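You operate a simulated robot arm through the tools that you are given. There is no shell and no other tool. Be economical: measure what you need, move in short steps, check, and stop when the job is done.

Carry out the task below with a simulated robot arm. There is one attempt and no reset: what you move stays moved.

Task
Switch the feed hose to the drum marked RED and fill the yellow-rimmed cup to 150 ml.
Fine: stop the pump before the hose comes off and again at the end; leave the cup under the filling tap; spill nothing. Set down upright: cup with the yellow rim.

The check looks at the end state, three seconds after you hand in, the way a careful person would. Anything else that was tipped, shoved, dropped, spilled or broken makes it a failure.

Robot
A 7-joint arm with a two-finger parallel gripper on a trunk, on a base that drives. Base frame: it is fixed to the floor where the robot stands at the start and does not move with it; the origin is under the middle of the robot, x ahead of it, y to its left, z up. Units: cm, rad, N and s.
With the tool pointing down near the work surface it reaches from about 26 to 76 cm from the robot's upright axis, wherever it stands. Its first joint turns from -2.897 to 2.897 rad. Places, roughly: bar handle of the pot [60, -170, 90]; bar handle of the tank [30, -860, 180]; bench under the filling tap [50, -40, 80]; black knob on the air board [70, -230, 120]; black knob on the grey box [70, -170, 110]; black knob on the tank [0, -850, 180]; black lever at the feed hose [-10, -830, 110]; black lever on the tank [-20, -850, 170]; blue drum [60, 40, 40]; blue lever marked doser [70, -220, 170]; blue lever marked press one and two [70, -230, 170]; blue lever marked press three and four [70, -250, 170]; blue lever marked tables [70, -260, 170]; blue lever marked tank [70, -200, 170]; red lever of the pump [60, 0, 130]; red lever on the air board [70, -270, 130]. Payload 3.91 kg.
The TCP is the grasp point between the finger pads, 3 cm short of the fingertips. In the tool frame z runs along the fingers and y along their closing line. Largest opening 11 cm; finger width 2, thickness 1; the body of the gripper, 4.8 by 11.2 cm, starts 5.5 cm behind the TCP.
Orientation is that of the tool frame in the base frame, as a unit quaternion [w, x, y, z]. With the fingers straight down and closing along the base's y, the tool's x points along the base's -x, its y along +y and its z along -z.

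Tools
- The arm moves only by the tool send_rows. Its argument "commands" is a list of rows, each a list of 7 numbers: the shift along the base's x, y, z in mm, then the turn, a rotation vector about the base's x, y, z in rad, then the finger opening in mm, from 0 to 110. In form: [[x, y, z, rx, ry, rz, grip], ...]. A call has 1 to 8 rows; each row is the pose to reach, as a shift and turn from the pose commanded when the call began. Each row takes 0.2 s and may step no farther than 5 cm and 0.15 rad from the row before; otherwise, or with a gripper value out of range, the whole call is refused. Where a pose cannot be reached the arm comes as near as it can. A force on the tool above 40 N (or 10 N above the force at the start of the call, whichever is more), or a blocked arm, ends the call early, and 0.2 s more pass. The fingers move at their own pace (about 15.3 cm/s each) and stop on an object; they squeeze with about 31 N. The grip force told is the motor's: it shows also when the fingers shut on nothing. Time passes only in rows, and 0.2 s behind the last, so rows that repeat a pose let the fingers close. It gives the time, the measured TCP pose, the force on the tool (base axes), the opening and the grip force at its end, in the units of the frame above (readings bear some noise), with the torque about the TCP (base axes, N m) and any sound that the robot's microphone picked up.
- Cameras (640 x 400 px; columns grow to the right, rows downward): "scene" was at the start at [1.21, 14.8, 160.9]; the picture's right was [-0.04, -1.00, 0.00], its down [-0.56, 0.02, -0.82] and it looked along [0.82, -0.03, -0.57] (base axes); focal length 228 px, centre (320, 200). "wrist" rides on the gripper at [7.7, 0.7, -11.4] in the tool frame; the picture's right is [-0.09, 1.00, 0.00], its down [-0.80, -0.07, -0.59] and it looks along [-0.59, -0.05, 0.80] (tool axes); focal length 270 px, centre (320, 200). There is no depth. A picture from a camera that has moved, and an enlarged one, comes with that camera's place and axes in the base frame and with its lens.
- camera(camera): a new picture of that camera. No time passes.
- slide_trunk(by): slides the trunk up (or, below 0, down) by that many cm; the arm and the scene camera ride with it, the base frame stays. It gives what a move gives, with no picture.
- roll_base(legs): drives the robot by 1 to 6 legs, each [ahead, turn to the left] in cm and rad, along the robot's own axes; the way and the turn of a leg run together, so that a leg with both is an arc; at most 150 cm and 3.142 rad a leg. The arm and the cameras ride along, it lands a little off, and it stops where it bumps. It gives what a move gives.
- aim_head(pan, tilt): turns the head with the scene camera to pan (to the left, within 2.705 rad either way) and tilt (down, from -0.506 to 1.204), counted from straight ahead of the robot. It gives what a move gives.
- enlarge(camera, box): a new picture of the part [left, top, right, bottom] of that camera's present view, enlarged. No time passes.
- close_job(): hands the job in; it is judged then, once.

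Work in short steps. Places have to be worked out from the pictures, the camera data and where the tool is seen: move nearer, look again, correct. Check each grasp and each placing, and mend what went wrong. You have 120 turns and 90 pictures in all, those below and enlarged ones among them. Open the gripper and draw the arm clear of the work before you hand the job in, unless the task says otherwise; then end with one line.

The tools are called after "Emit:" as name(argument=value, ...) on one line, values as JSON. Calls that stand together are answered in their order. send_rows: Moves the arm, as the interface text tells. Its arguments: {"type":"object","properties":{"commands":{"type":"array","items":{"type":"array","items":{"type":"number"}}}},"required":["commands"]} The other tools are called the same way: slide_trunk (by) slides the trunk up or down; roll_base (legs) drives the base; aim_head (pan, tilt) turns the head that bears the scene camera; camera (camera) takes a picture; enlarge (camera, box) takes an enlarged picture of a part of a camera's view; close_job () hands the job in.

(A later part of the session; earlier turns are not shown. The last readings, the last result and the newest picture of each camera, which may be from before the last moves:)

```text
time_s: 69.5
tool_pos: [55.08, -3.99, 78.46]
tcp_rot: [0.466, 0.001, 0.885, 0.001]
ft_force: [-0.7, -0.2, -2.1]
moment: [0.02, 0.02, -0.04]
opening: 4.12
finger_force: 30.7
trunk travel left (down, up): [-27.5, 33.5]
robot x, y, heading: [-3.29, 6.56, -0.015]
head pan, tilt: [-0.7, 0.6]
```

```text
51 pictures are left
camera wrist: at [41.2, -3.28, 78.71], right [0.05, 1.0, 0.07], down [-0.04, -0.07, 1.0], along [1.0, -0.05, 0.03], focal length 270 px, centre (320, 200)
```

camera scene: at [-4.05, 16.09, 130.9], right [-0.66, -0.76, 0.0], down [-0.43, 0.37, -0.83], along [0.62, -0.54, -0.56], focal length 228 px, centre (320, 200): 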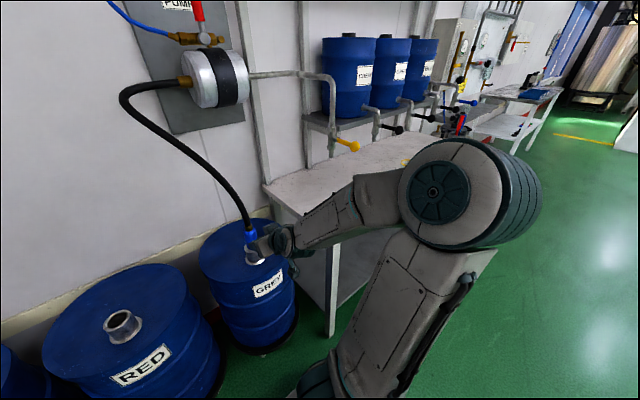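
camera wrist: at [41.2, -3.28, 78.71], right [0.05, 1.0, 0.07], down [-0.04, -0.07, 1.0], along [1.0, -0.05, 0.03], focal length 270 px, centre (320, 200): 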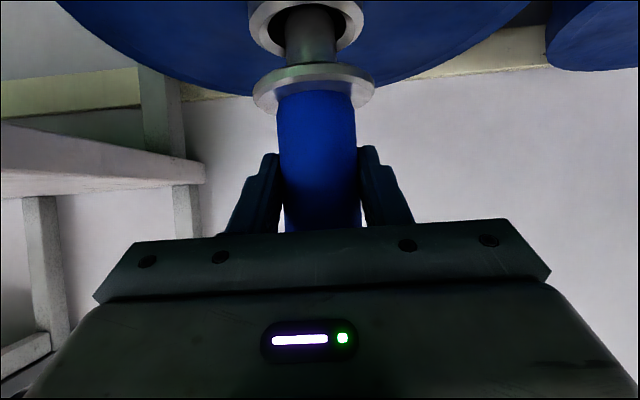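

The plug lifts easily; its spigot is coming out. I'll raise it further until it's clear.

Emit:
send_rows(commands=[[0, 0, 25, 0, 0, 0, 0], [0, 0, 50, 0, 0, 0, 0], [0, 0, 75, 0, 0, 0, 0], [0, 0, 100, 0, 0, 0, 0]])

Emit:
camera(camera="wrist")

Emit:
aim_head(pan=-0.1, tilt=0.5)

Emit:
camera(camera="scene")

```text
time_s: 70.5
tool_pos: [55.01, -3.9, 88.48]
tcp_rot: [0.464, 0.002, 0.886, 0.0]
ft_force: [0.2, 0.3, -2.2]
moment: [0.01, 0.02, 0.04]
opening: 4.15
finger_force: 31.0
trunk travel left (down, up): [-27.5, 33.5]
robot x, y, heading: [-2.82, 6.71, -0.018]
head pan, tilt: [-0.7, 0.6]
```

```text
50 pictures are left
camera wrist: at [41.22, -3.29, 88.75], right [0.05, 1.0, 0.07], down [-0.04, -0.07, 1.0], along [1.0, -0.05, 0.03], focal length 270 px, centre (320, 200)
```

wrist: 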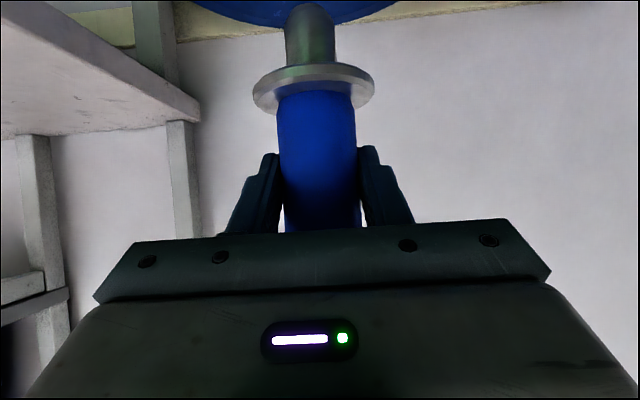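

```text
time_s: 71.5
tool_pos: [55.19, -3.97, 88.45]
tcp_rot: [0.466, 0.002, 0.885, 0.0]
ft_force: [0.4, 0.7, -1.9]
moment: [-0.03, -0.04, -0.02]
opening: 4.13
finger_force: 30.7
trunk travel left (down, up): [-27.5, 33.5]
robot x, y, heading: [-3.11, 6.62, -0.018]
head pan, tilt: [-0.099, 0.499]
```

```text
49 pictures are left
camera scene: at [-1.66, 20.84, 131.81], right [-0.12, -0.99, 0.0], down [-0.48, 0.06, -0.88], along [0.87, -0.1, -0.48], focal length 228 px, centre (320, 200)
```

scene: 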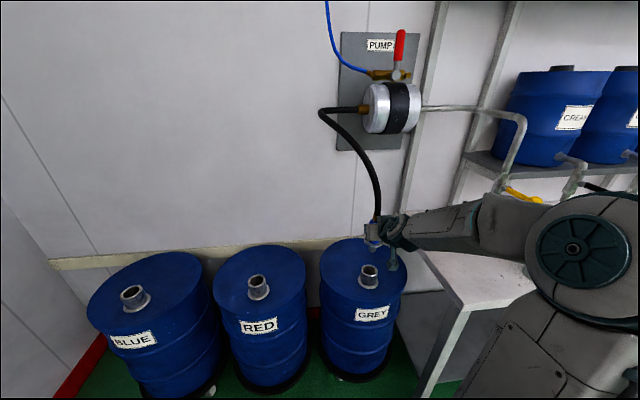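

The plug is free and above the neck. I'll carry it +y toward RED at this height.

Emit:
send_rows(commands=[[0, 30, 5, 0, 0, 0, 0], [0, 75, 5, 0, 0, 0, 0], [0, 120, 5, 0, 0, 0, 0], [0, 165, 5, 0, 0, 0, 0], [0, 210, 5, 0, 0, 0, 0], [-2, 255, 5, 0, 0, 0, 0], [-3, 300, 5, 0, 0, 0, 0], [-4, 345, 5, 0, 0, 0, 0]])

Emit:
send_rows(commands=[[0, 25, -10, 0, 0, 0, 0], [0, 41, -20, 0, 0, 0, 0], [0, 41, -20, 0, 0, 0, 0]])

Emit:
camera(camera="wrist")

Emit:
camera(camera="scene")

```text
time_s: 73.3
tool_pos: [54.81, 30.49, 88.95]
tcp_rot: [0.465, 0.001, 0.885, 0.0]
ft_force: [-0.8, 0.2, -2.1]
moment: [-0.01, 0.05, 0.0]
opening: 4.12
finger_force: 31.3
trunk travel left (down, up): [-27.5, 33.5]
robot x, y, heading: [-3.05, 6.32, -0.009]
head pan, tilt: [-0.099, 0.499]
```

```text
time_s: 74.1
tool_pos: [54.74, 34.68, 86.88]
tcp_rot: [0.466, 0.001, 0.885, 0.0]
ft_force: [0.0, 0.5, -2.4]
moment: [-0.03, 0.0, 0.03]
opening: 4.12
finger_force: 31.2
trunk travel left (down, up): [-27.5, 33.5]
robot x, y, heading: [-3.26, 6.53, -0.015]
head pan, tilt: [-0.099, 0.499]
```

```text
48 pictures are left
camera wrist: at [40.86, 35.34, 87.21], right [0.05, 1.0, 0.07], down [-0.04, -0.07, 1.0], along [1.0, -0.05, 0.03], focal length 270 px, centre (320, 200)
```

wrist: 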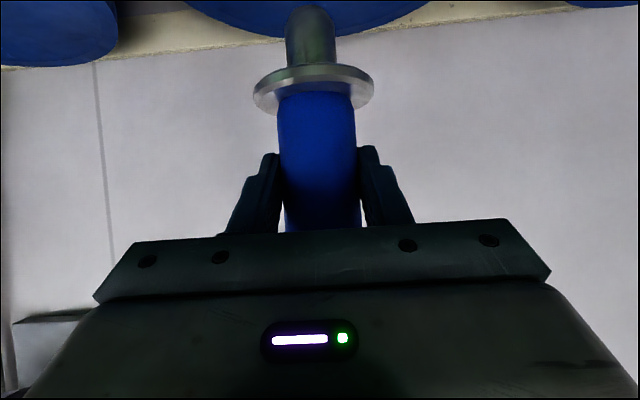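

```text
47 pictures are left
camera scene: at [-1.62, 20.88, 131.81], right [-0.11, -0.99, 0.0], down [-0.48, 0.05, -0.88], along [0.87, -0.1, -0.48], focal length 228 px, centre (320, 200)
```

scene: 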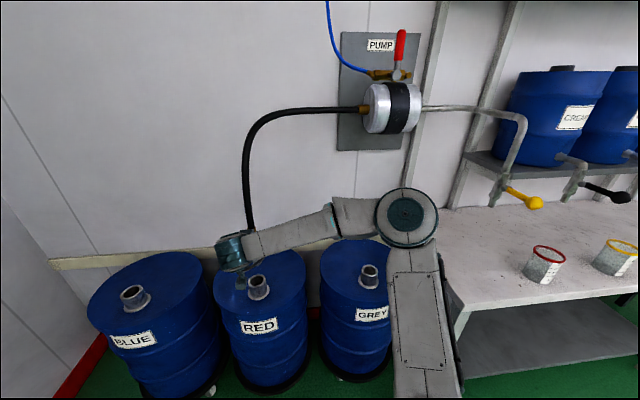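

The hose swung over fine. I'll lower to just above the neck and check alignment.

Emit:
send_rows(commands=[[0, 0, -20, 0, 0, 0, 0], [0, 0, -40, 0, 0, 0, 0], [0, 0, -60, 0, 0, 0, 0], [0, 0, -60, 0, 0, 0, 0]])

Emit:
camera(camera="wrist")

Emit:
enlarge(camera="scene", box=[200, 220, 300, 310])

```text
time_s: 75.1
tool_pos: [54.64, 34.76, 81.0]
tcp_rot: [0.466, 0.002, 0.885, 0.0]
ft_force: [-0.4, -0.1, -2.6]
moment: [0.0, 0.03, -0.01]
opening: 4.12
finger_force: 30.8
trunk travel left (down, up): [-27.5, 33.5]
robot x, y, heading: [-3.43, 6.43, -0.015]
head pan, tilt: [-0.099, 0.499]
```

```text
46 pictures are left
camera wrist: at [40.84, 35.36, 81.2], right [0.05, 1.0, 0.07], down [-0.04, -0.07, 1.0], along [1.0, -0.05, 0.03], focal length 270 px, centre (320, 200)
```

wrist: 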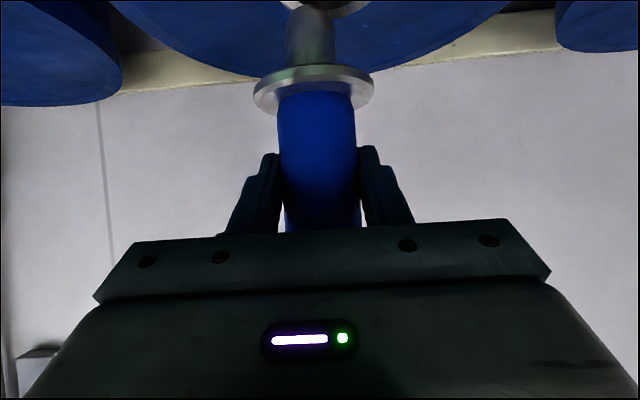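

```text
4.44 times, centred on (250, 265) of scene
camera zoom: at [-1.63, 20.87, 131.81], right [-0.11, -0.99, 0.0], down [-0.48, 0.05, -0.88], along [0.87, -0.1, -0.48], focal length 1011 px, centre (631, -89)
```

zoom: 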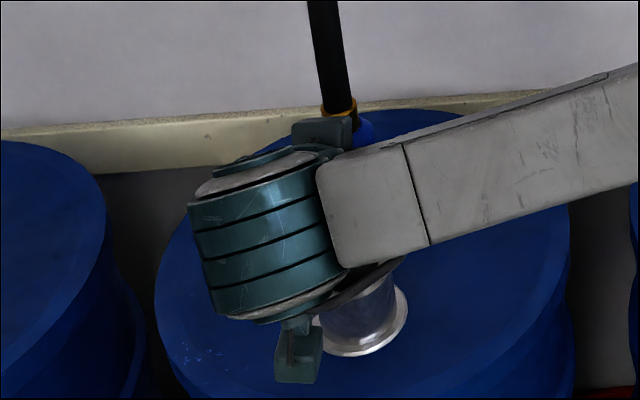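

The neck's edge appears slightly to the right (+y) of the spigot. I'll lower 1.5 cm more and compare in an enlarged view.

Emit:
send_rows(commands=[[0, 0, -5, 0, 0, 0, 0], [0, 0, -10, 0, 0, 0, 0], [0, 0, -10, 0, 0, 0, 0]])

Emit:
enlarge(camera="wrist", box=[220, 0, 400, 112])

```text
time_s: 75.9
tool_pos: [54.73, 34.62, 80.03]
tcp_rot: [0.466, 0.001, 0.885, 0.0]
ft_force: [0.0, 0.1, -2.2]
moment: [-0.02, 0.01, -0.01]
opening: 4.14
finger_force: 31.2
trunk travel left (down, up): [-27.5, 33.5]
robot x, y, heading: [-3.09, 6.52, -0.016]
head pan, tilt: [-0.099, 0.499]
```

```text
3.56 times, centred on (310, 56) of wrist
camera zoom: at [40.8, 35.29, 80.25], right [0.05, 1.0, 0.07], down [-0.04, -0.07, 1.0], along [1.0, -0.05, 0.03], focal length 961 px, centre (356, 712)
```

zoom: 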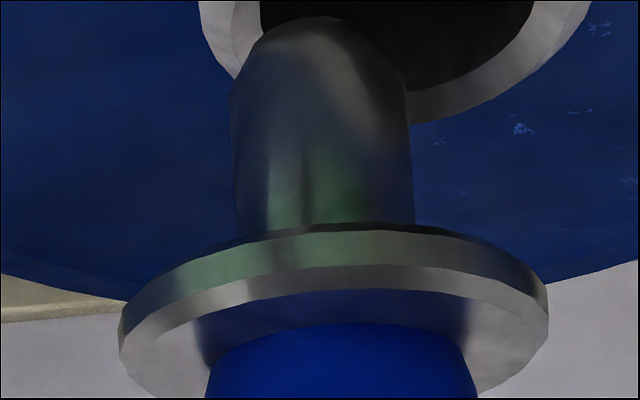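

The neck is about 1.05 cm further in +y. I'll correct and lower to the same height as in the earlier GREY picture (78.4), to compare directly.

Emit:
send_rows(commands=[[0, 5, 0, 0, 0, 0, 0], [2, 10, 0, 0, 0, 0, 0], [2, 10, -8, 0, 0, 0, 0], [2, 10, -8, 0, 0, 0, 0]])

Emit:
enlarge(camera="wrist", box=[220, 0, 400, 112])

```text
time_s: 76.9
tool_pos: [54.65, 34.62, 79.86]
tcp_rot: [0.465, 0.002, 0.885, -0.001]
ft_force: [-0.5, 0.6, -2.2]
moment: [-0.02, 0.02, 0.01]
opening: 4.12
finger_force: 31.3
out of reach, approached as far as the arm can: row 1, 2, 3, 4
trunk travel left (down, up): [-27.5, 33.5]
robot x, y, heading: [-3.4, 6.62, -0.016]
head pan, tilt: [-0.099, 0.499]
```

```text
3.56 times, centred on (310, 56) of wrist
camera zoom: at [40.8, 35.29, 80.26], right [0.05, 1.0, 0.07], down [-0.04, -0.07, 1.0], along [1.0, -0.05, 0.03], focal length 961 px, centre (356, 712)
```

zoom: 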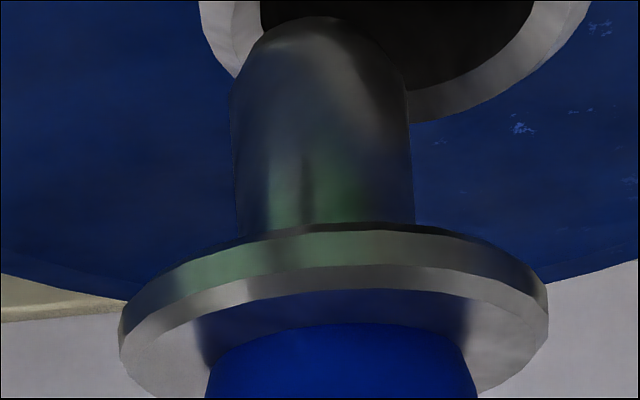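

A joint limit stops the arm here. I'll yaw the tool a little to the left (about the plug's own axis), which should free it.

Emit:
send_rows(commands=[[0, 0, 3, 0, 0, 0.1, 0], [0, 0, 3, 0, 0, 0.2, 0], [0, 0, 3, 0, 0, 0.3, 0], [0, 5, 3, 0, 0, 0.3, 0], [2, 10, 3, 0, 0, 0.3, 0]])

Emit:
enlarge(camera="wrist", box=[220, 0, 400, 112])

```text
time_s: 78.1
tool_pos: [54.8, 35.71, 80.24]
tcp_rot: [0.46, -0.132, 0.875, 0.07]
ft_force: [0.3, 0.1, -1.7]
moment: [0.02, 0.06, 0.01]
opening: 4.14
finger_force: 31.2
trunk travel left (down, up): [-27.5, 33.5]
robot x, y, heading: [-3.53, 6.84, -0.013]
head pan, tilt: [-0.099, 0.499]
```

```text
3.56 times, centred on (310, 56) of wrist
camera zoom: at [41.39, 32.22, 80.53], right [-0.25, 0.97, 0.07], down [-0.01, -0.08, 1.0], along [0.97, 0.24, 0.03], focal length 961 px, centre (356, 712)
```

zoom: 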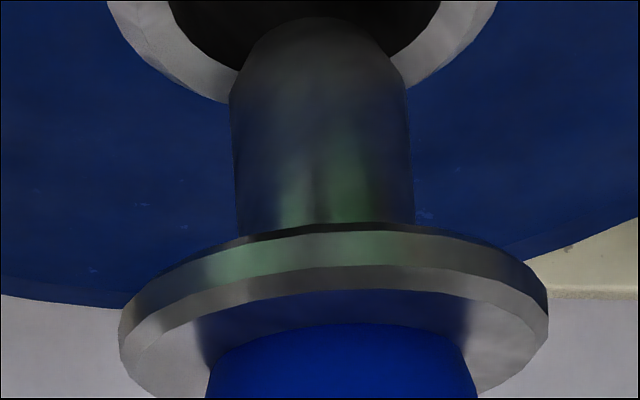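

Now aligned to within about 2 mm. I'll lower gently and watch the force.

Emit:
send_rows(commands=[[0, -1, -8, 0, 0, 0, 0], [0, -1, -16, 0, 0, 0, 0], [0, -1, -24, 0, 0, 0, 0], [0, -1, -24, 0, 0, 0, 0]])

Emit:
camera(camera="wrist")

```text
time_s: 79.1
tool_pos: [54.7, 35.44, 77.87]
tcp_rot: [0.46, -0.131, 0.875, 0.07]
ft_force: [0.4, 0.5, -0.9]
moment: [-0.05, 0.03, 0.0]
opening: 4.12
finger_force: 31.2
trunk travel left (down, up): [-27.5, 33.5]
robot x, y, heading: [-3.25, 7.08, -0.016]
head pan, tilt: [-0.099, 0.499]
```

```text
41 pictures are left
camera wrist: at [41.38, 32.11, 78.16], right [-0.24, 0.97, 0.07], down [-0.01, -0.08, 1.0], along [0.97, 0.24, 0.03], focal length 270 px, centre (320, 200)
```

wrist: 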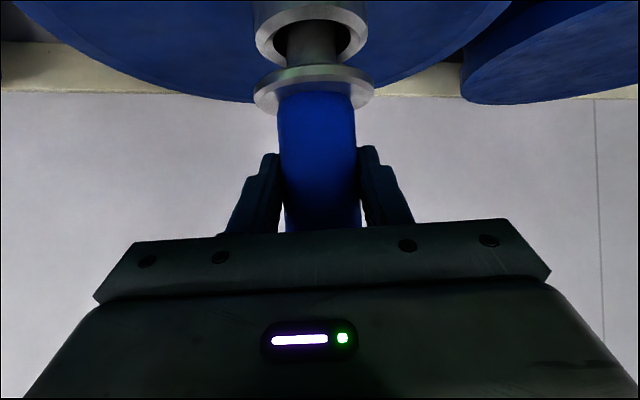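

The spigot is inside the neck, no contact force. Lowering to the seated height of about 75.4.

Emit:
send_rows(commands=[[0, 0, -8, 0, 0, 0, 0], [0, 0, -16, 0, 0, 0, 0], [0, 0, -22, 0, 0, 0, 0], [0, 0, -26, 0, 0, 0, 0], [0, 0, -26, 0, 0, 0, 0]])

Emit:
camera(camera="wrist")

```text
time_s: 80.3
tool_pos: [54.8, 35.62, 75.37]
tcp_rot: [0.461, -0.132, 0.875, 0.071]
ft_force: [0.7, -0.1, 6.3]
moment: [-0.1, 0.05, -0.01]
opening: 4.14
finger_force: 31.2
trunk travel left (down, up): [-27.5, 33.5]
robot x, y, heading: [-3.2, 6.85, -0.015]
head pan, tilt: [-0.099, 0.499]
```

```text
40 pictures are left
camera wrist: at [41.38, 32.12, 75.65], right [-0.25, 0.97, 0.07], down [-0.02, -0.08, 1.0], along [0.97, 0.24, 0.03], focal length 270 px, centre (320, 200)
```

wrist: 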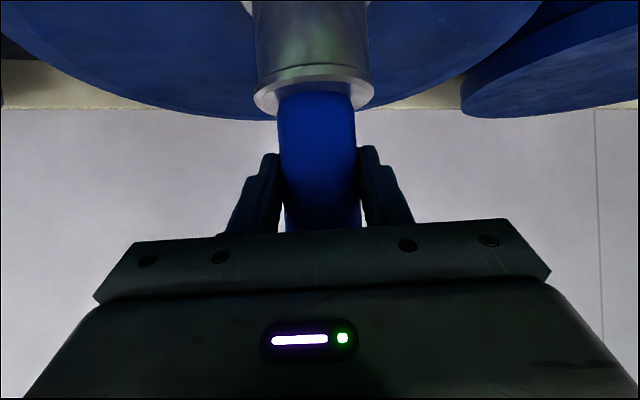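

Seated flush on the neck with contact force. Releasing and withdrawing along the tool axis.

Emit:
send_rows(commands=[[0, 0, 0, 0, 0, 0, 45], [0, 0, 0, 0, 0, 0, 70], [0, 0, 0, 0, 0, 0, 70]])

Emit:
send_rows(commands=[[-23, -7, 17, 0, 0, 0, 70], [-47, -14, 34, 0, 0, 0, 70], [-78, -24, 57, 0, 0, 0, 70], [-109, -34, 80, 0, 0, 0, 70]])

Emit:
camera(camera="scene")

Emit:
camera(camera="wrist")

```text
time_s: 81.1
tool_pos: [54.79, 35.6, 75.39]
tcp_rot: [0.46, -0.131, 0.875, 0.07]
ft_force: [0.5, 0.0, 0.4]
moment: [-0.04, -0.01, 0.01]
opening: 7.0
finger_force: 0.1
trunk travel left (down, up): [-27.5, 33.5]
robot x, y, heading: [-3.34, 6.36, -0.013]
head pan, tilt: [-0.099, 0.499]
```

```text
time_s: 82.1
tool_pos: [43.95, 32.11, 83.36]
tcp_rot: [0.46, -0.131, 0.875, 0.07]
ft_force: [0.6, 0.5, -0.1]
moment: [0.0, -0.03, -0.02]
opening: 7.02
finger_force: 0.1
trunk travel left (down, up): [-27.5, 33.5]
robot x, y, heading: [-3.05, 6.5, -0.013]
head pan, tilt: [-0.099, 0.499]
```

```text
39 pictures are left
camera scene: at [-1.64, 20.87, 131.8], right [-0.11, -0.99, 0.0], down [-0.48, 0.05, -0.88], along [0.87, -0.1, -0.48], focal length 228 px, centre (320, 200)
```

scene: 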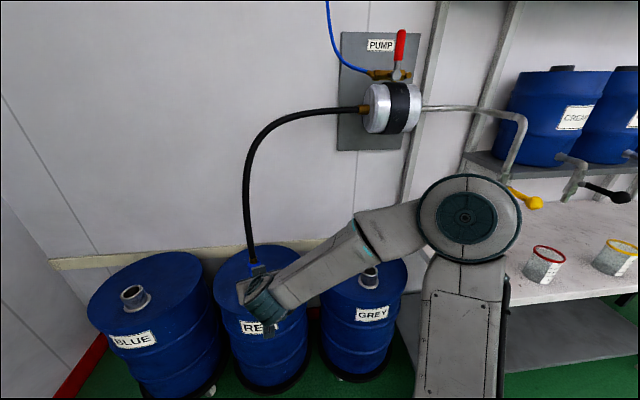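

```text
38 pictures are left
camera wrist: at [30.44, 28.68, 83.51], right [-0.24, 0.97, 0.07], down [-0.01, -0.08, 1.0], along [0.97, 0.24, 0.03], focal length 270 px, centre (320, 200)
```

wrist: 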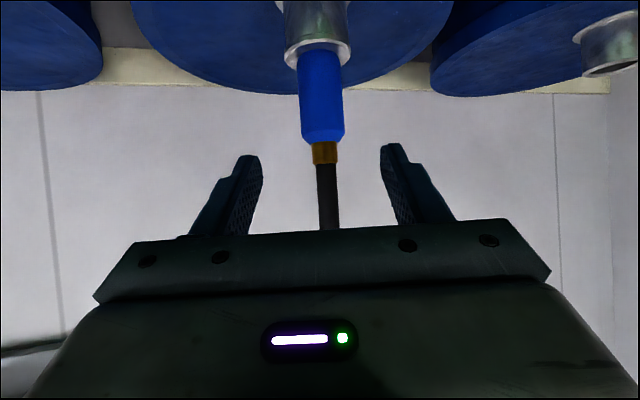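

The hose is in RED. The pump was running at the start with the tap closed, so I'll restart it from here, with the tap still shut. First I retreat, unyaw and raise the trunk.

Emit:
send_rows(commands=[[-30, -10, 10, 0, 0, 0, 0], [-60, -30, 20, 0, 0, 0, 0], [-60, -70, 30, 0, 0, -0.1, 0], [-60, -110, 40, 0, 0, -0.2, 0], [-60, -150, 50, 0, 0, -0.3, 0]])

Emit:
slide_trunk(by=30)

Emit:
camera(camera="scene")

```text
time_s: 83.3
tool_pos: [38.69, 17.77, 88.9]
tcp_rot: [0.465, 0.001, 0.886, 0.0]
ft_force: [-0.1, 0.4, 0.1]
moment: [-0.02, 0.01, -0.06]
opening: 0.02
finger_force: 31.1
out of reach, approached as far as the arm can: row 4, 5
trunk travel left (down, up): [-27.5, 33.5]
robot x, y, heading: [-2.91, 6.52, -0.017]
head pan, tilt: [-0.099, 0.499]
```

```text
time_s: 86.3
tool_pos: [38.67, 17.64, 119.0]
tcp_rot: [0.465, 0.002, 0.885, 0.0]
ft_force: [1.1, 0.4, 0.3]
moment: [0.01, 0.02, 0.04]
opening: 0.0
finger_force: 31.5
trunk travel left (down, up): [-57.5, 3.5]
robot x, y, heading: [-2.83, 6.7, -0.01]
head pan, tilt: [-0.099, 0.499]
```

```text
37 pictures are left
camera scene: at [-1.68, 20.86, 161.81], right [-0.11, -0.99, 0.0], down [-0.48, 0.05, -0.88], along [0.87, -0.1, -0.48], focal length 228 px, centre (320, 200)
```

scene: 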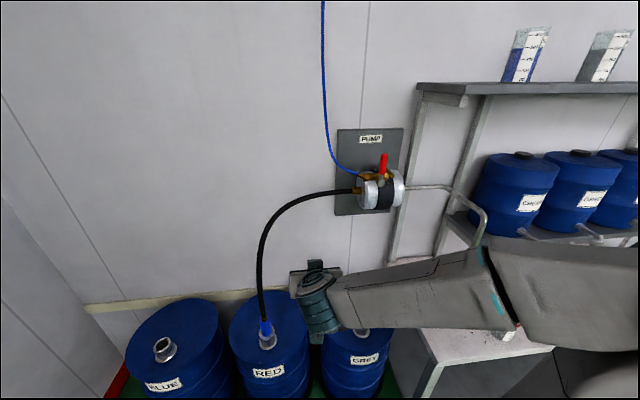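

Now moving to in front of the pump lever's -y side, pitching the fist horizontal.

Emit:
send_rows(commands=[[12, -34, 24, 0, -0.076, 0, 0], [24, -69, 48, 0, -0.152, 0, 0], [36, -104, 72, 0, -0.229, 0, 0], [48, -138, 97, 0, -0.305, 0, 0], [60, -173, 121, 0, -0.381, 0, 0], [70, -208, 145, 0, -0.457, 0, 0], [82, -242, 169, 0, -0.534, 0, 0], [93, -277, 193, 0, -0.61, 0, 0]])

Emit:
camera(camera="wrist")

```text
time_s: 88.1
tool_pos: [48.03, -10.35, 138.37]
tcp_rot: [0.709, 0.002, 0.705, 0.001]
ft_force: [0.8, 0.7, -0.4]
moment: [0.02, -0.01, 0.01]
opening: 0.01
finger_force: 31.1
trunk travel left (down, up): [-57.5, 3.5]
robot x, y, heading: [-3.16, 6.5, -0.013]
head pan, tilt: [-0.099, 0.499]
```

```text
36 pictures are left
camera wrist: at [36.57, -9.54, 130.61], right [0.0, 1.0, 0.09], down [-0.6, -0.07, 0.8], along [0.8, -0.06, 0.6], focal length 270 px, centre (320, 200)
```

wrist: 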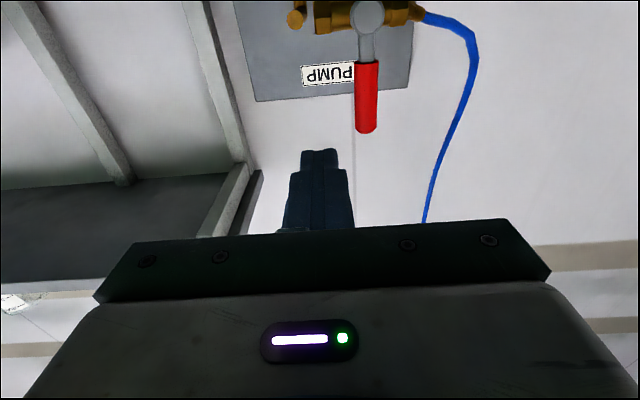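

The upright handle is at y≈-6.2, z≈138, and the fist at y=-10.3 is beside it. Advancing 12 cm, then sweeping it back to horizontal along +y.

Emit:
send_rows(commands=[[40, 0, 0, 0, 0, 0, 0], [80, 0, 0, 0, 0, 0, 0], [120, 0, 0, 0, 0, 0, 0]])

Emit:
send_rows(commands=[[0, 20, 0, 0, 0, 0, 0], [0, 40, 2, 0, 0, 0, 0], [0, 57, 2, 0, 0, 0, 0], [0, 74, -4, 0, 0, 0, 0], [0, 88, -13, 0, 0, 0, 0], [0, 98, -24, 0, 0, 0, 0], [0, 106, -36, 0, 0, 0, 0], [0, 109, -46, 0, 0, 0, 0]])

Emit:
enlarge(camera="scene", box=[320, 120, 430, 220])

```text
time_s: 88.9
tool_pos: [60.05, -10.05, 138.35]
tcp_rot: [0.709, 0.001, 0.705, 0.001]
ft_force: [0.3, 1.1, -0.1]
moment: [-0.04, -0.01, 0.0]
opening: 0.0
finger_force: 30.8
trunk travel left (down, up): [-57.5, 3.5]
robot x, y, heading: [-3.5, 6.84, -0.016]
head pan, tilt: [-0.099, 0.499]
```

```text
time_s: 90.7
tool_pos: [60.08, 0.75, 133.96]
tcp_rot: [0.712, 0.001, 0.702, 0.001]
ft_force: [3.8, -4.5, 16.9]
moment: [-0.05, -0.39, 0.15]
opening: 0.0
finger_force: 31.4
trunk travel left (down, up): [-57.5, 3.5]
robot x, y, heading: [-3.42, 6.62, -0.012]
head pan, tilt: [-0.099, 0.499]
```

```text
4.00 times, centred on (375, 170) of scene
camera zoom: at [-1.78, 20.78, 161.86], right [-0.11, -0.99, 0.0], down [-0.47, 0.06, -0.88], along [0.87, -0.1, -0.48], focal length 910 px, centre (100, 320)
```

zoom: 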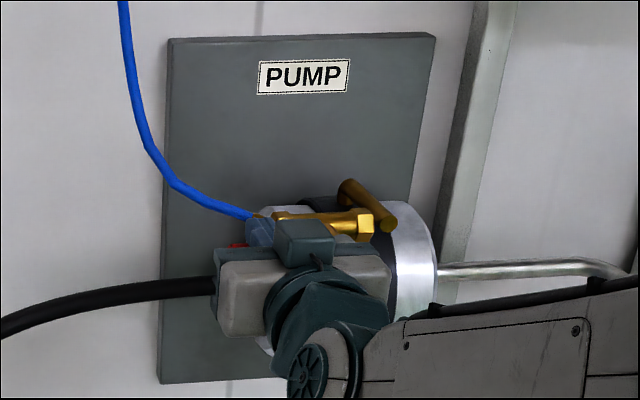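

The lever is against its stop in the open position (17 N). I'll back off and retract, pitching the tool halfway down.

Emit:
send_rows(commands=[[0, 0, 15, 0, 0, 0, 0], [-40, 0, 20, 0, 0, 0, 0], [-85, 0, 20, 0, 0, 0, 0], [-120, 0, 30, 0, 0.1, 0, 0], [-140, 0, 50, 0, 0.22, 0, 0], [-160, 0, 70, 0, 0.36, 0, 0], [-175, 0, 90, 0, 0.5, 0, 0], [-185, 0, 100, 0, 0.62, 0, 0]])

Emit:
enlarge(camera="scene", box=[320, 120, 430, 220])

Emit:
roll_base(legs=[[-30, 0], [0, -1.556], [58, 0], [0, 1.571], [27, 0]])

Emit:
aim_head(pan=0.1, tilt=0.5)

Emit:
camera(camera="scene")

```text
time_s: 92.5
tool_pos: [41.43, 0.94, 143.76]
tcp_rot: [0.459, 0.002, 0.888, 0.0]
ft_force: [-0.1, -0.2, 0.0]
moment: [0.03, 0.0, -0.04]
opening: 0.01
finger_force: 30.9
trunk travel left (down, up): [-57.5, 3.5]
robot x, y, heading: [-3.14, 6.81, -0.014]
head pan, tilt: [-0.099, 0.499]
```

```text
4.00 times, centred on (375, 170) of scene
camera zoom: at [-1.67, 20.86, 161.81], right [-0.11, -0.99, 0.0], down [-0.48, 0.05, -0.88], along [0.87, -0.1, -0.48], focal length 910 px, centre (100, 320)
```

zoom: 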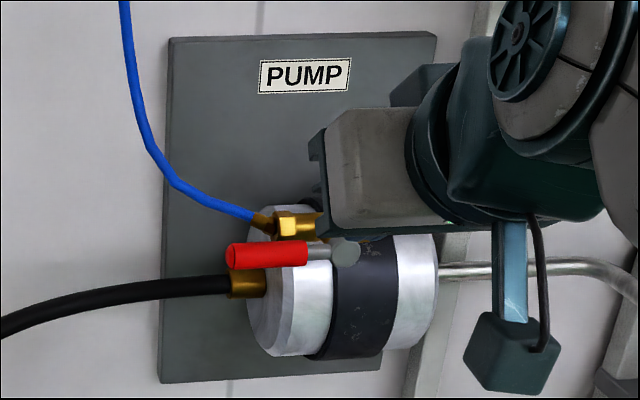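

```text
time_s: 106.6
tool_pos: [38.71, -54.87, 143.65]
tcp_rot: [0.46, -0.011, 0.888, 0.007]
ft_force: [0.5, 0.4, -0.1]
moment: [0.02, 0.01, -0.01]
opening: 0.01
finger_force: 31.5
trunk travel left (down, up): [-57.5, 3.5]
robot x, y, heading: [-6.31, -49.91, 0.014]
head pan, tilt: [-0.099, 0.499]
```

```text
time_s: 107.3
tool_pos: [38.58, -54.85, 143.59]
tcp_rot: [0.46, -0.011, 0.888, 0.006]
ft_force: [-0.5, 0.3, 0.2]
moment: [-0.03, -0.01, 0.01]
opening: 0.0
finger_force: 31.3
trunk travel left (down, up): [-57.5, 3.5]
robot x, y, heading: [-6.39, -50.43, 0.01]
head pan, tilt: [0.099, 0.499]
```

```text
33 pictures are left
camera scene: at [-5.19, -34.36, 161.81], right [0.11, -0.99, 0.0], down [-0.48, -0.05, -0.88], along [0.87, 0.1, -0.48], focal length 228 px, centre (320, 200)
```

scene: 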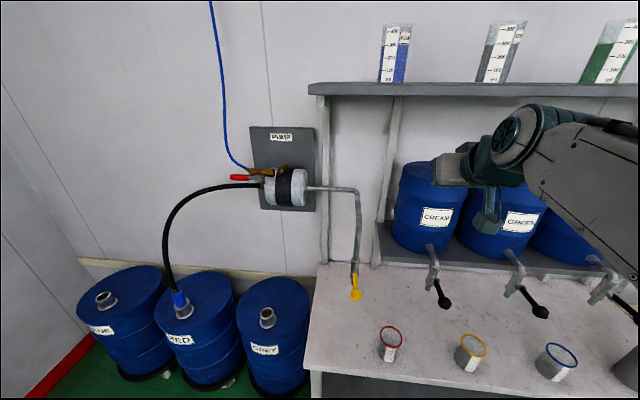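

Pump on, hose seated. Now I can see the bench well, so I'll zoom in on the tap and cups.

Emit:
enlarge(camera="scene", box=[310, 180, 410, 310])

Emit:
enlarge(camera="scene", box=[340, 280, 520, 399])

Emit:
camera(camera="wrist")

```text
3.08 times, centred on (360, 245) of scene
camera zoom: at [-5.19, -34.36, 161.81], right [0.11, -0.99, 0.0], down [-0.48, -0.05, -0.88], along [0.87, 0.1, -0.48], focal length 700 px, centre (197, 62)
```

zoom: 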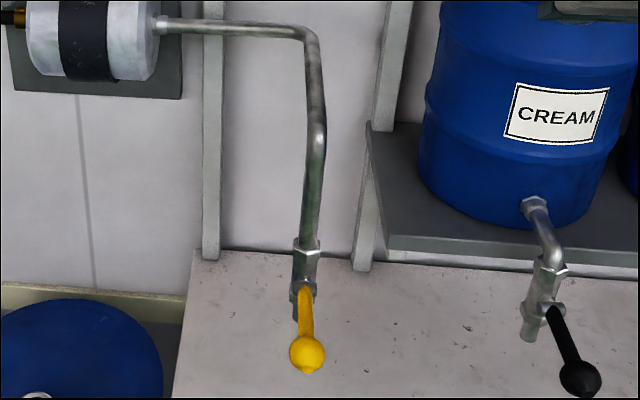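

```text
3.36 times, centred on (430, 340) of scene
camera zoom: at [-5.19, -34.36, 161.81], right [0.11, -0.99, 0.0], down [-0.48, -0.05, -0.88], along [0.87, 0.1, -0.48], focal length 765 px, centre (-50, -269)
```

zoom: 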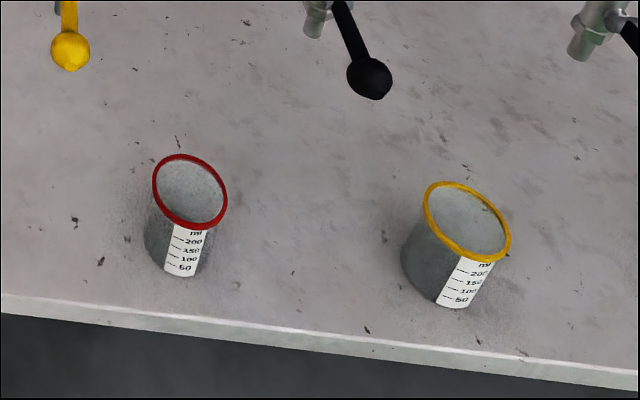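

```text
30 pictures are left
camera wrist: at [24.7, -54.68, 144.09], right [0.03, 1.0, 0.07], down [-0.02, -0.07, 1.0], along [1.0, -0.03, 0.02], focal length 270 px, centre (320, 200)
```

wrist: 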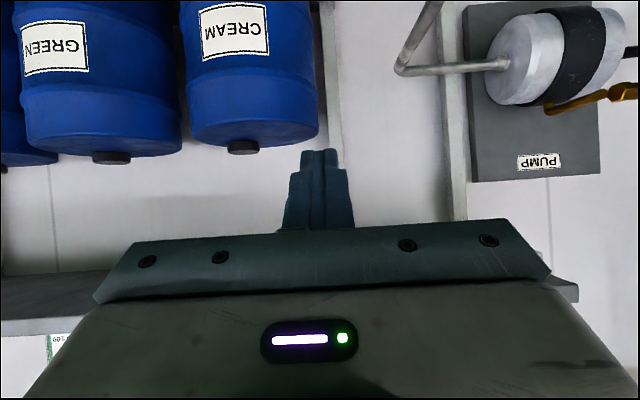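

Located: yellow cup rim centre (41, -78.1, 85.9), bench about z 77, spout end (53.7, -39.3, 96.4), tap knob (41.8, -39.7, 103.8). I'll grasp the cup from the front with the tool yawed about -0.5, then relocate the base with the cup to a spot from which both tap and pump are reachable. First lower the trunk.

Emit:
slide_trunk(by=-27)

Emit:
send_rows(commands=[[-10, -30, 0, 0, 0, -0.1, 60], [-20, -60, 0, 0, 0, -0.2, 110], [-30, -90, 0, 0, 0, -0.3, 110], [-40, -120, 0, 0, 0, -0.4, 110], [-50, -150, 0, 0, 0, -0.5, 110], [-65, -180, -20, 0, 0, -0.5, 110], [-70, -181, -60, 0, 0, -0.5, 110], [-70, -181, -100, 0, 0, -0.5, 110]])

Emit:
camera(camera="wrist")

```text
time_s: 110.1
tool_pos: [38.6, -55.04, 116.75]
tcp_rot: [0.46, -0.01, 0.888, 0.006]
ft_force: [0.2, -0.5, -0.7]
moment: [0.01, -0.01, -0.01]
opening: 0.0
finger_force: 31.2
trunk travel left (down, up): [-30.5, 30.5]
robot x, y, heading: [-6.13, -50.32, 0.01]
head pan, tilt: [0.099, 0.499]
```

```text
time_s: 111.9
tool_pos: [31.61, -73.07, 106.63]
tcp_rot: [0.446, 0.209, 0.864, -0.107]
ft_force: [0.6, 0.2, 0.7]
moment: [-0.01, -0.01, -0.01]
opening: 10.99
finger_force: 0.0
trunk travel left (down, up): [-30.5, 30.5]
robot x, y, heading: [-6.64, -50.4, 0.01]
head pan, tilt: [0.099, 0.499]
```

```text
29 pictures are left
camera wrist: at [19.62, -66.22, 107.0], right [0.5, 0.86, 0.07], down [-0.05, -0.05, 1.0], along [0.86, -0.5, 0.02], focal length 270 px, centre (320, 200)
```

wrist: 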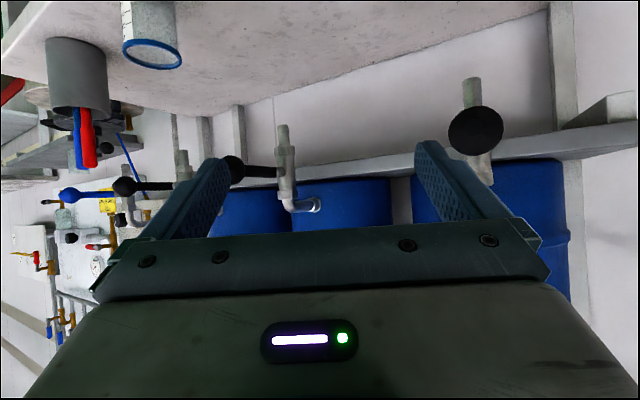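

Clear path down. I'll lower to the pre-grasp height and look at the cup.

Emit:
send_rows(commands=[[0, 0, -40, 0, 0, 0, 110], [0, 0, -80, 0, 0, 0, 110], [0, 0, -120, 0, 0, 0, 110], [0, 0, -160, 0, 0, 0, 110], [0, 0, -160, 0, 0, 0, 110]])

Emit:
camera(camera="wrist")

```text
time_s: 113.1
tool_pos: [31.68, -73.27, 90.72]
tcp_rot: [0.446, 0.21, 0.863, -0.107]
ft_force: [-0.3, 0.4, -0.4]
moment: [-0.02, 0.01, 0.0]
opening: 11.0
finger_force: 0.1
trunk travel left (down, up): [-30.5, 30.5]
robot x, y, heading: [-6.43, -50.48, 0.013]
head pan, tilt: [0.099, 0.499]
```

```text
28 pictures are left
camera wrist: at [19.6, -66.33, 91.11], right [0.5, 0.86, 0.07], down [-0.05, -0.05, 1.0], along [0.86, -0.5, 0.02], focal length 270 px, centre (320, 200)
```

wrist: 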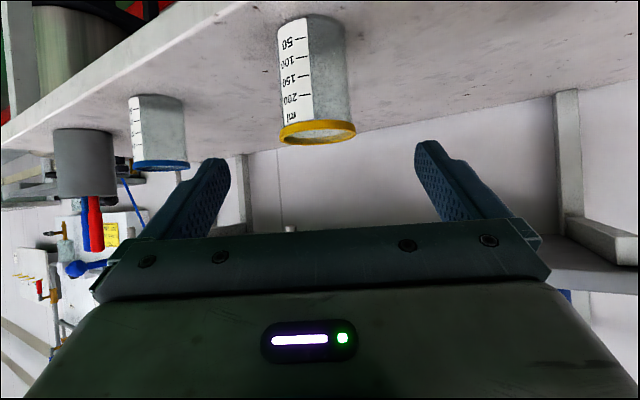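

The cup is dead ahead at (41, -78.2), with rim 85.5 and base 77.5. Advancing to grasp height 82.2.

Emit:
send_rows(commands=[[10, -5, -30, 0, 0, 0, 110], [22, -12, -60, 0, 0, 0, 110], [44, -23, -72, 0, 0, 0, 110], [66, -35, -80, 0, 0, 0, 110], [88, -46, -85, 0, 0, 0, 110], [88, -46, -85, 0, 0, 0, 110]])

Emit:
camera(camera="wrist")

```text
time_s: 114.5
tool_pos: [40.41, -77.73, 82.16]
tcp_rot: [0.447, 0.209, 0.863, -0.108]
ft_force: [0.5, 0.4, 0.7]
moment: [0.01, 0.0, -0.02]
opening: 11.01
finger_force: 0.1
out of reach, approached as far as the arm can: row 1, 2
trunk travel left (down, up): [-30.5, 30.5]
robot x, y, heading: [-6.51, -50.88, 0.013]
head pan, tilt: [0.099, 0.499]
```

```text
27 pictures are left
camera wrist: at [28.45, -70.8, 82.61], right [0.5, 0.86, 0.07], down [-0.05, -0.05, 1.0], along [0.86, -0.5, 0.02], focal length 270 px, centre (320, 200)
```

wrist: 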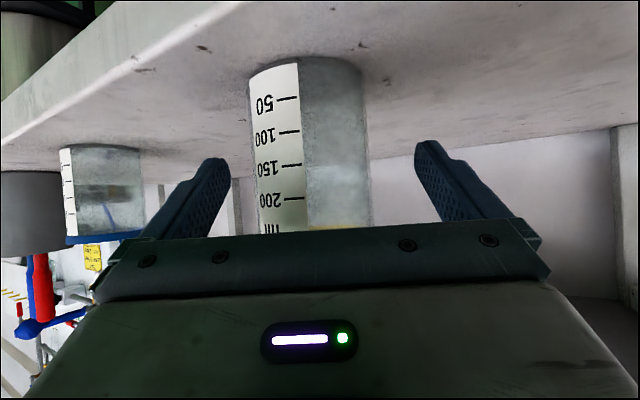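

The cup is about 0.4 cm left of the finger middle. I'll correct that, then close.

Emit:
send_rows(commands=[[-2, -4, 0, 0, 0, 0, 110], [-2, -4, 0, 0, 0, 0, 80], [-2, -4, 0, 0, 0, 0, 60], [-2, -4, 0, 0, 0, 0, 45], [-2, -4, 0, 0, 0, 0, 45]])

```text
time_s: 115.7
tool_pos: [40.26, -78.16, 82.2]
tcp_rot: [0.447, 0.209, 0.863, -0.107]
ft_force: [0.2, -1.3, -0.2]
moment: [0.0, 0.02, 0.01]
opening: 6.8
finger_force: 30.6
trunk travel left (down, up): [-30.5, 30.5]
robot x, y, heading: [-6.04, -50.17, 0.008]
head pan, tilt: [0.099, 0.499]
```

Gripped at 6.8 cm. Lifting 5 cm and checking.

Emit:
send_rows(commands=[[0, 0, 15, 0, 0, 0, 40], [0, 0, 30, 0, 0, 0, 40], [0, 0, 45, 0, 0, 0, 40], [0, 0, 50, 0, 0, 0, 40]])

Emit:
camera(camera="wrist")

```text
time_s: 116.7
tool_pos: [40.21, -78.22, 87.24]
tcp_rot: [0.447, 0.209, 0.863, -0.107]
ft_force: [-0.1, 0.1, -1.0]
moment: [0.02, 0.06, 0.0]
opening: 6.81
finger_force: 30.8
trunk travel left (down, up): [-30.5, 30.5]
robot x, y, heading: [-6.26, -50.24, 0.013]
head pan, tilt: [0.099, 0.499]
```

```text
26 pictures are left
camera wrist: at [28.12, -71.23, 87.63], right [0.5, 0.86, 0.07], down [-0.05, -0.05, 1.0], along [0.86, -0.5, 0.02], focal length 270 px, centre (320, 200)
```

wrist: 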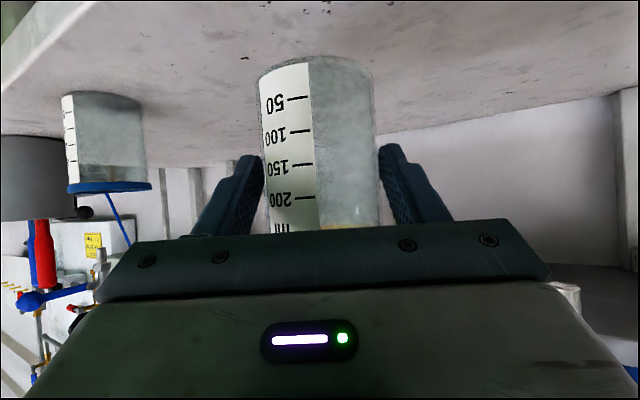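

Firmly held. Drive: back 25, sideways 39 to the left, forward again, with the cup held.

Emit:
roll_base(legs=[[-28, 0], [0, 1.56], [39, 0], [0, -1.571], [24, 0]])

Emit:
aim_head(pan=-0.45, tilt=0.5)

Emit:
camera(camera="scene")

Emit:
camera(camera="wrist")

```text
time_s: 129.7
tool_pos: [35.56, -40.01, 87.23]
tcp_rot: [0.447, 0.214, 0.862, -0.111]
ft_force: [0.2, -0.8, -0.3]
moment: [-0.01, 0.01, 0.01]
opening: 6.8
finger_force: 31.4
trunk travel left (down, up): [-30.5, 30.5]
robot x, y, heading: [-10.95, -11.51, 0.001]
head pan, tilt: [0.099, 0.499]
```

```text
time_s: 130.7
tool_pos: [35.46, -39.97, 87.11]
tcp_rot: [0.446, 0.215, 0.862, -0.11]
ft_force: [-0.3, 0.4, 0.3]
moment: [-0.01, -0.02, 0.01]
opening: 6.79
finger_force: 30.9
trunk travel left (down, up): [-30.5, 30.5]
robot x, y, heading: [-10.61, -11.85, 0.006]
head pan, tilt: [-0.45, 0.499]
```

```text
25 pictures are left
camera scene: at [-10.2, -0.61, 134.81], right [-0.43, -0.9, 0.0], down [-0.43, 0.21, -0.88], along [0.79, -0.38, -0.48], focal length 228 px, centre (320, 200)
```

scene: 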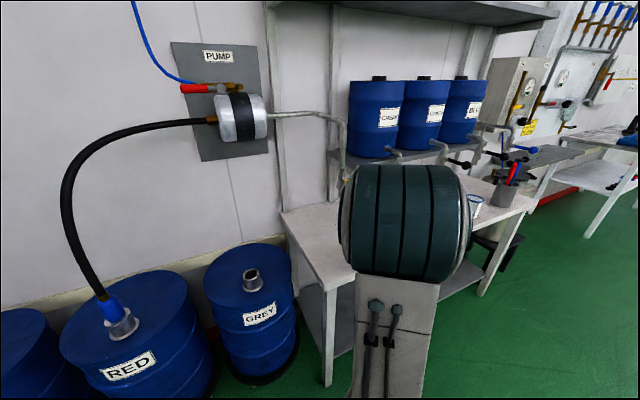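

```text
24 pictures are left
camera wrist: at [23.57, -32.98, 87.6], right [0.51, 0.86, 0.07], down [-0.06, -0.05, 1.0], along [0.86, -0.51, 0.02], focal length 270 px, centre (320, 200)
```

wrist: 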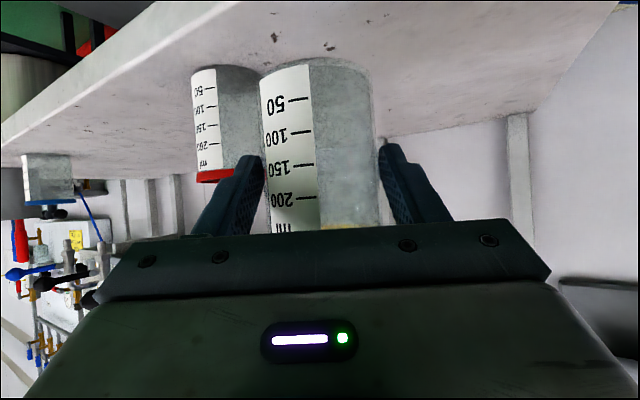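

Now lower to 1.3 cm above the bench, then slide the arm forward under the spout.

Emit:
send_rows(commands=[[0, 0, -20, 0, 0, 0, 40], [10, 1, -36, 0, 0, 0, 40], [45, 3, -36, 0, 0, 0, 40], [80, 5, -36, 0, 0, 0, 40], [115, 7, -36, 0, 0, 0, 40], [150, 9, -36, 0, 0, 0, 40], [178, 10, -36, 0, 0, 0, 40], [178, 10, -36, 0, 0, 0, 40]])

Emit:
camera(camera="wrist")

Emit:
camera(camera="scene")

```text
time_s: 132.4
tool_pos: [53.43, -39.02, 83.64]
tcp_rot: [0.447, 0.214, 0.861, -0.11]
ft_force: [-0.4, 0.2, 0.1]
moment: [0.02, -0.03, 0.01]
opening: 6.81
finger_force: 31.0
trunk travel left (down, up): [-30.5, 30.5]
robot x, y, heading: [-10.87, -11.9, 0.001]
head pan, tilt: [-0.45, 0.499]
```

```text
23 pictures are left
camera wrist: at [41.49, -32.02, 84.0], right [0.51, 0.86, 0.07], down [-0.06, -0.05, 1.0], along [0.86, -0.51, 0.02], focal length 270 px, centre (320, 200)
```

wrist: 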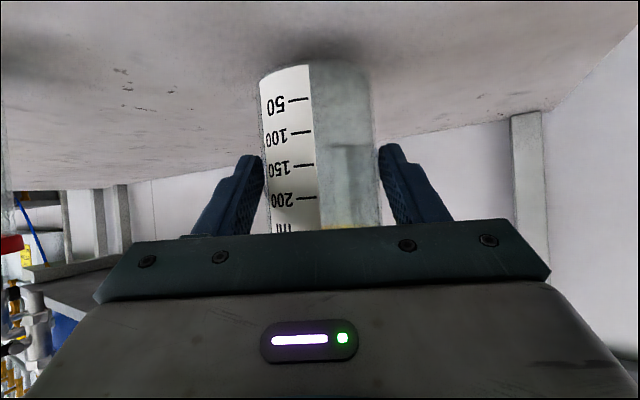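

```text
22 pictures are left
camera scene: at [-10.18, -0.62, 134.81], right [-0.43, -0.9, 0.0], down [-0.43, 0.21, -0.88], along [0.79, -0.38, -0.48], focal length 228 px, centre (320, 200)
```

scene: 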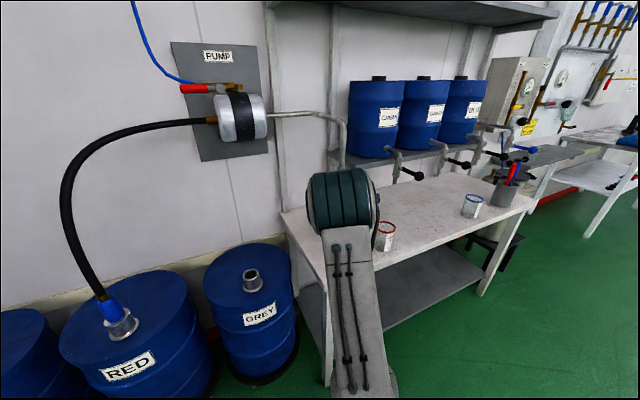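

Position is right by my estimate. Lowering to the bench (TCP 82.2), then releasing and retreating along the tool's horizontal direction.

Emit:
send_rows(commands=[[0, 0, -7, 0, 0, 0, 40], [0, 0, -13, 0, 0, 0, 40], [0, 0, -15, 0, 0, 0, 40], [0, 0, -15, 0, 0, 0, 40]])

Emit:
send_rows(commands=[[0, 0, 0, 0, 0, 0, 80], [0, 0, 0, 0, 0, 0, 110], [-5, 3, 0, 0, 0, 0, 110], [-40, 22, 5, 0, 0, 0, 110], [-80, 45, 15, 0, 0, 0, 110], [-115, 65, 30, 0, 0, 0, 110]])

Emit:
camera(camera="wrist")

```text
time_s: 133.4
tool_pos: [53.45, -39.12, 82.23]
tcp_rot: [0.448, 0.215, 0.861, -0.111]
ft_force: [1.9, -0.3, 5.7]
moment: [0.07, -0.24, -0.04]
opening: 6.82
finger_force: 30.9
trunk travel left (down, up): [-30.5, 30.5]
robot x, y, heading: [-10.65, -11.71, -0.004]
head pan, tilt: [-0.45, 0.499]
```

```text
time_s: 134.8
tool_pos: [41.84, -32.25, 84.98]
tcp_rot: [0.447, 0.214, 0.862, -0.11]
ft_force: [-0.3, 0.4, 0.0]
moment: [0.0, -0.03, 0.0]
opening: 11.0
finger_force: 0.1
trunk travel left (down, up): [-30.5, 30.5]
robot x, y, heading: [-10.78, -11.73, -0.001]
head pan, tilt: [-0.45, 0.499]
```

```text
21 pictures are left
camera wrist: at [29.85, -25.36, 85.43], right [0.51, 0.86, 0.07], down [-0.06, -0.05, 1.0], along [0.86, -0.51, 0.02], focal length 270 px, centre (320, 200)
```

wrist: 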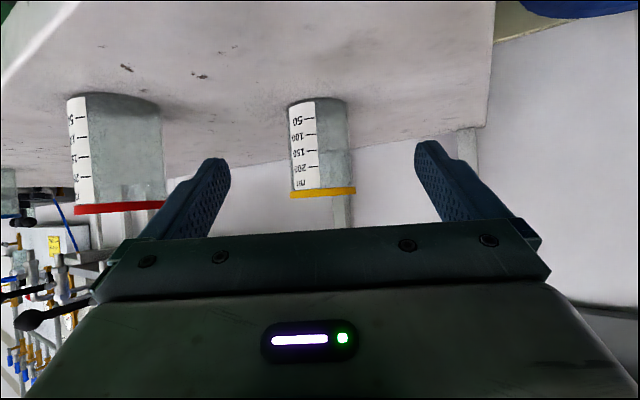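

The cup stands upright. I'll back out a bit further and rise to see spout, knob and cup together.

Emit:
send_rows(commands=[[-25, 35, 10, 0, 0, 0, 60], [-40, 60, 45, 0, 0, 0, 60], [-40, 60, 90, 0, 0, 0, 60], [-40, 60, 130, 0, 0, 0, 60], [-40, 60, 160, 0, 0, 0, 60]])

Emit:
camera(camera="wrist")

Emit:
camera(camera="scene")

```text
time_s: 136.1
tool_pos: [37.77, -26.42, 101.04]
tcp_rot: [0.447, 0.213, 0.862, -0.11]
ft_force: [0.1, -0.3, 0.4]
moment: [-0.01, -0.02, -0.03]
opening: 6.0
finger_force: 0.2
trunk travel left (down, up): [-30.5, 30.5]
robot x, y, heading: [-10.6, -11.92, 0.001]
head pan, tilt: [-0.45, 0.499]
```

```text
20 pictures are left
camera wrist: at [25.87, -19.43, 101.51], right [0.51, 0.86, 0.07], down [-0.06, -0.05, 1.0], along [0.86, -0.51, 0.02], focal length 270 px, centre (320, 200)
```

wrist: 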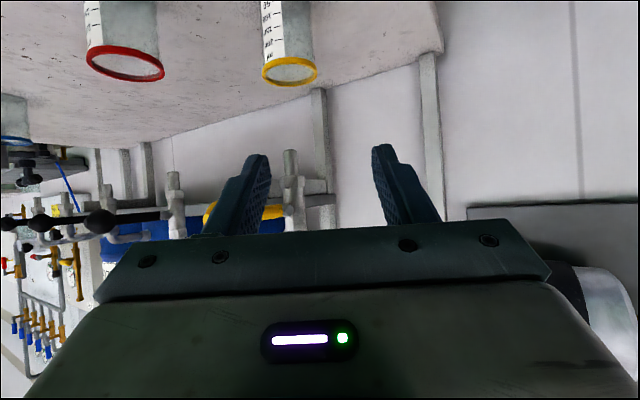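

```text
19 pictures are left
camera scene: at [-10.2, -0.61, 134.81], right [-0.43, -0.9, 0.0], down [-0.43, 0.21, -0.88], along [0.79, -0.38, -0.48], focal length 228 px, centre (320, 200)
```

scene: 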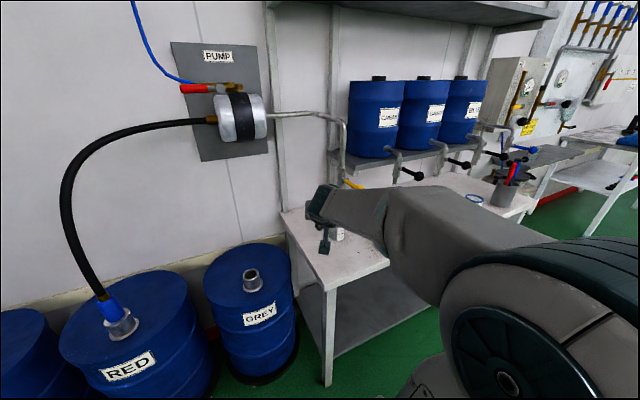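

The spout and the cup are in line, within about 0.6 cm. I'll zoom on the tap to see how the lever pivots.

Emit:
enlarge(camera="wrist", box=[160, 140, 340, 240])

Emit:
enlarge(camera="scene", box=[320, 140, 420, 210])

```text
3.56 times, centred on (250, 190) of wrist
camera zoom: at [25.87, -19.43, 101.51], right [0.51, 0.86, 0.07], down [-0.06, -0.05, 1.0], along [0.86, -0.51, 0.02], focal length 961 px, centre (569, 236)
```

zoom: 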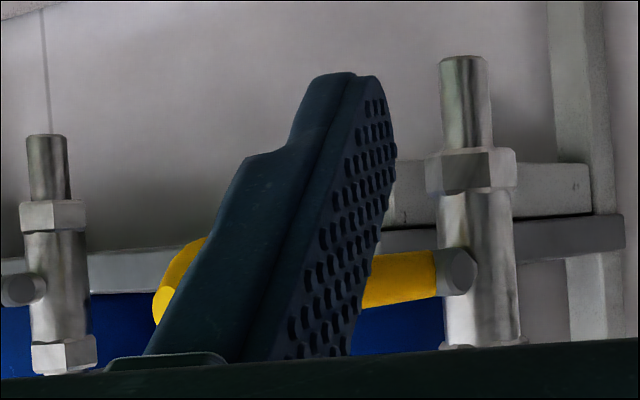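

```text
5.71 times, centred on (370, 175) of scene
camera zoom: at [-10.2, -0.61, 134.81], right [-0.43, -0.9, 0.0], down [-0.43, 0.21, -0.88], along [0.79, -0.38, -0.48], focal length 1300 px, centre (34, 343)
```

zoom: 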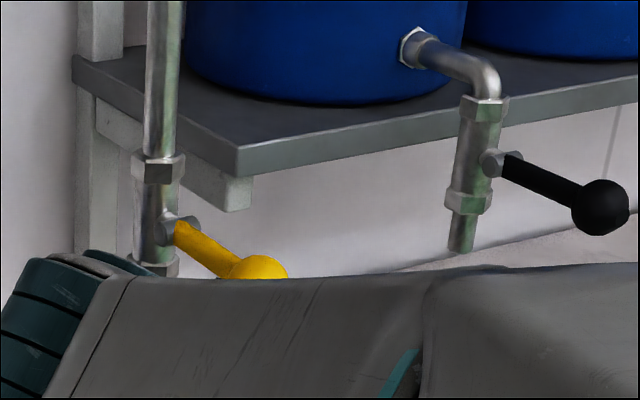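

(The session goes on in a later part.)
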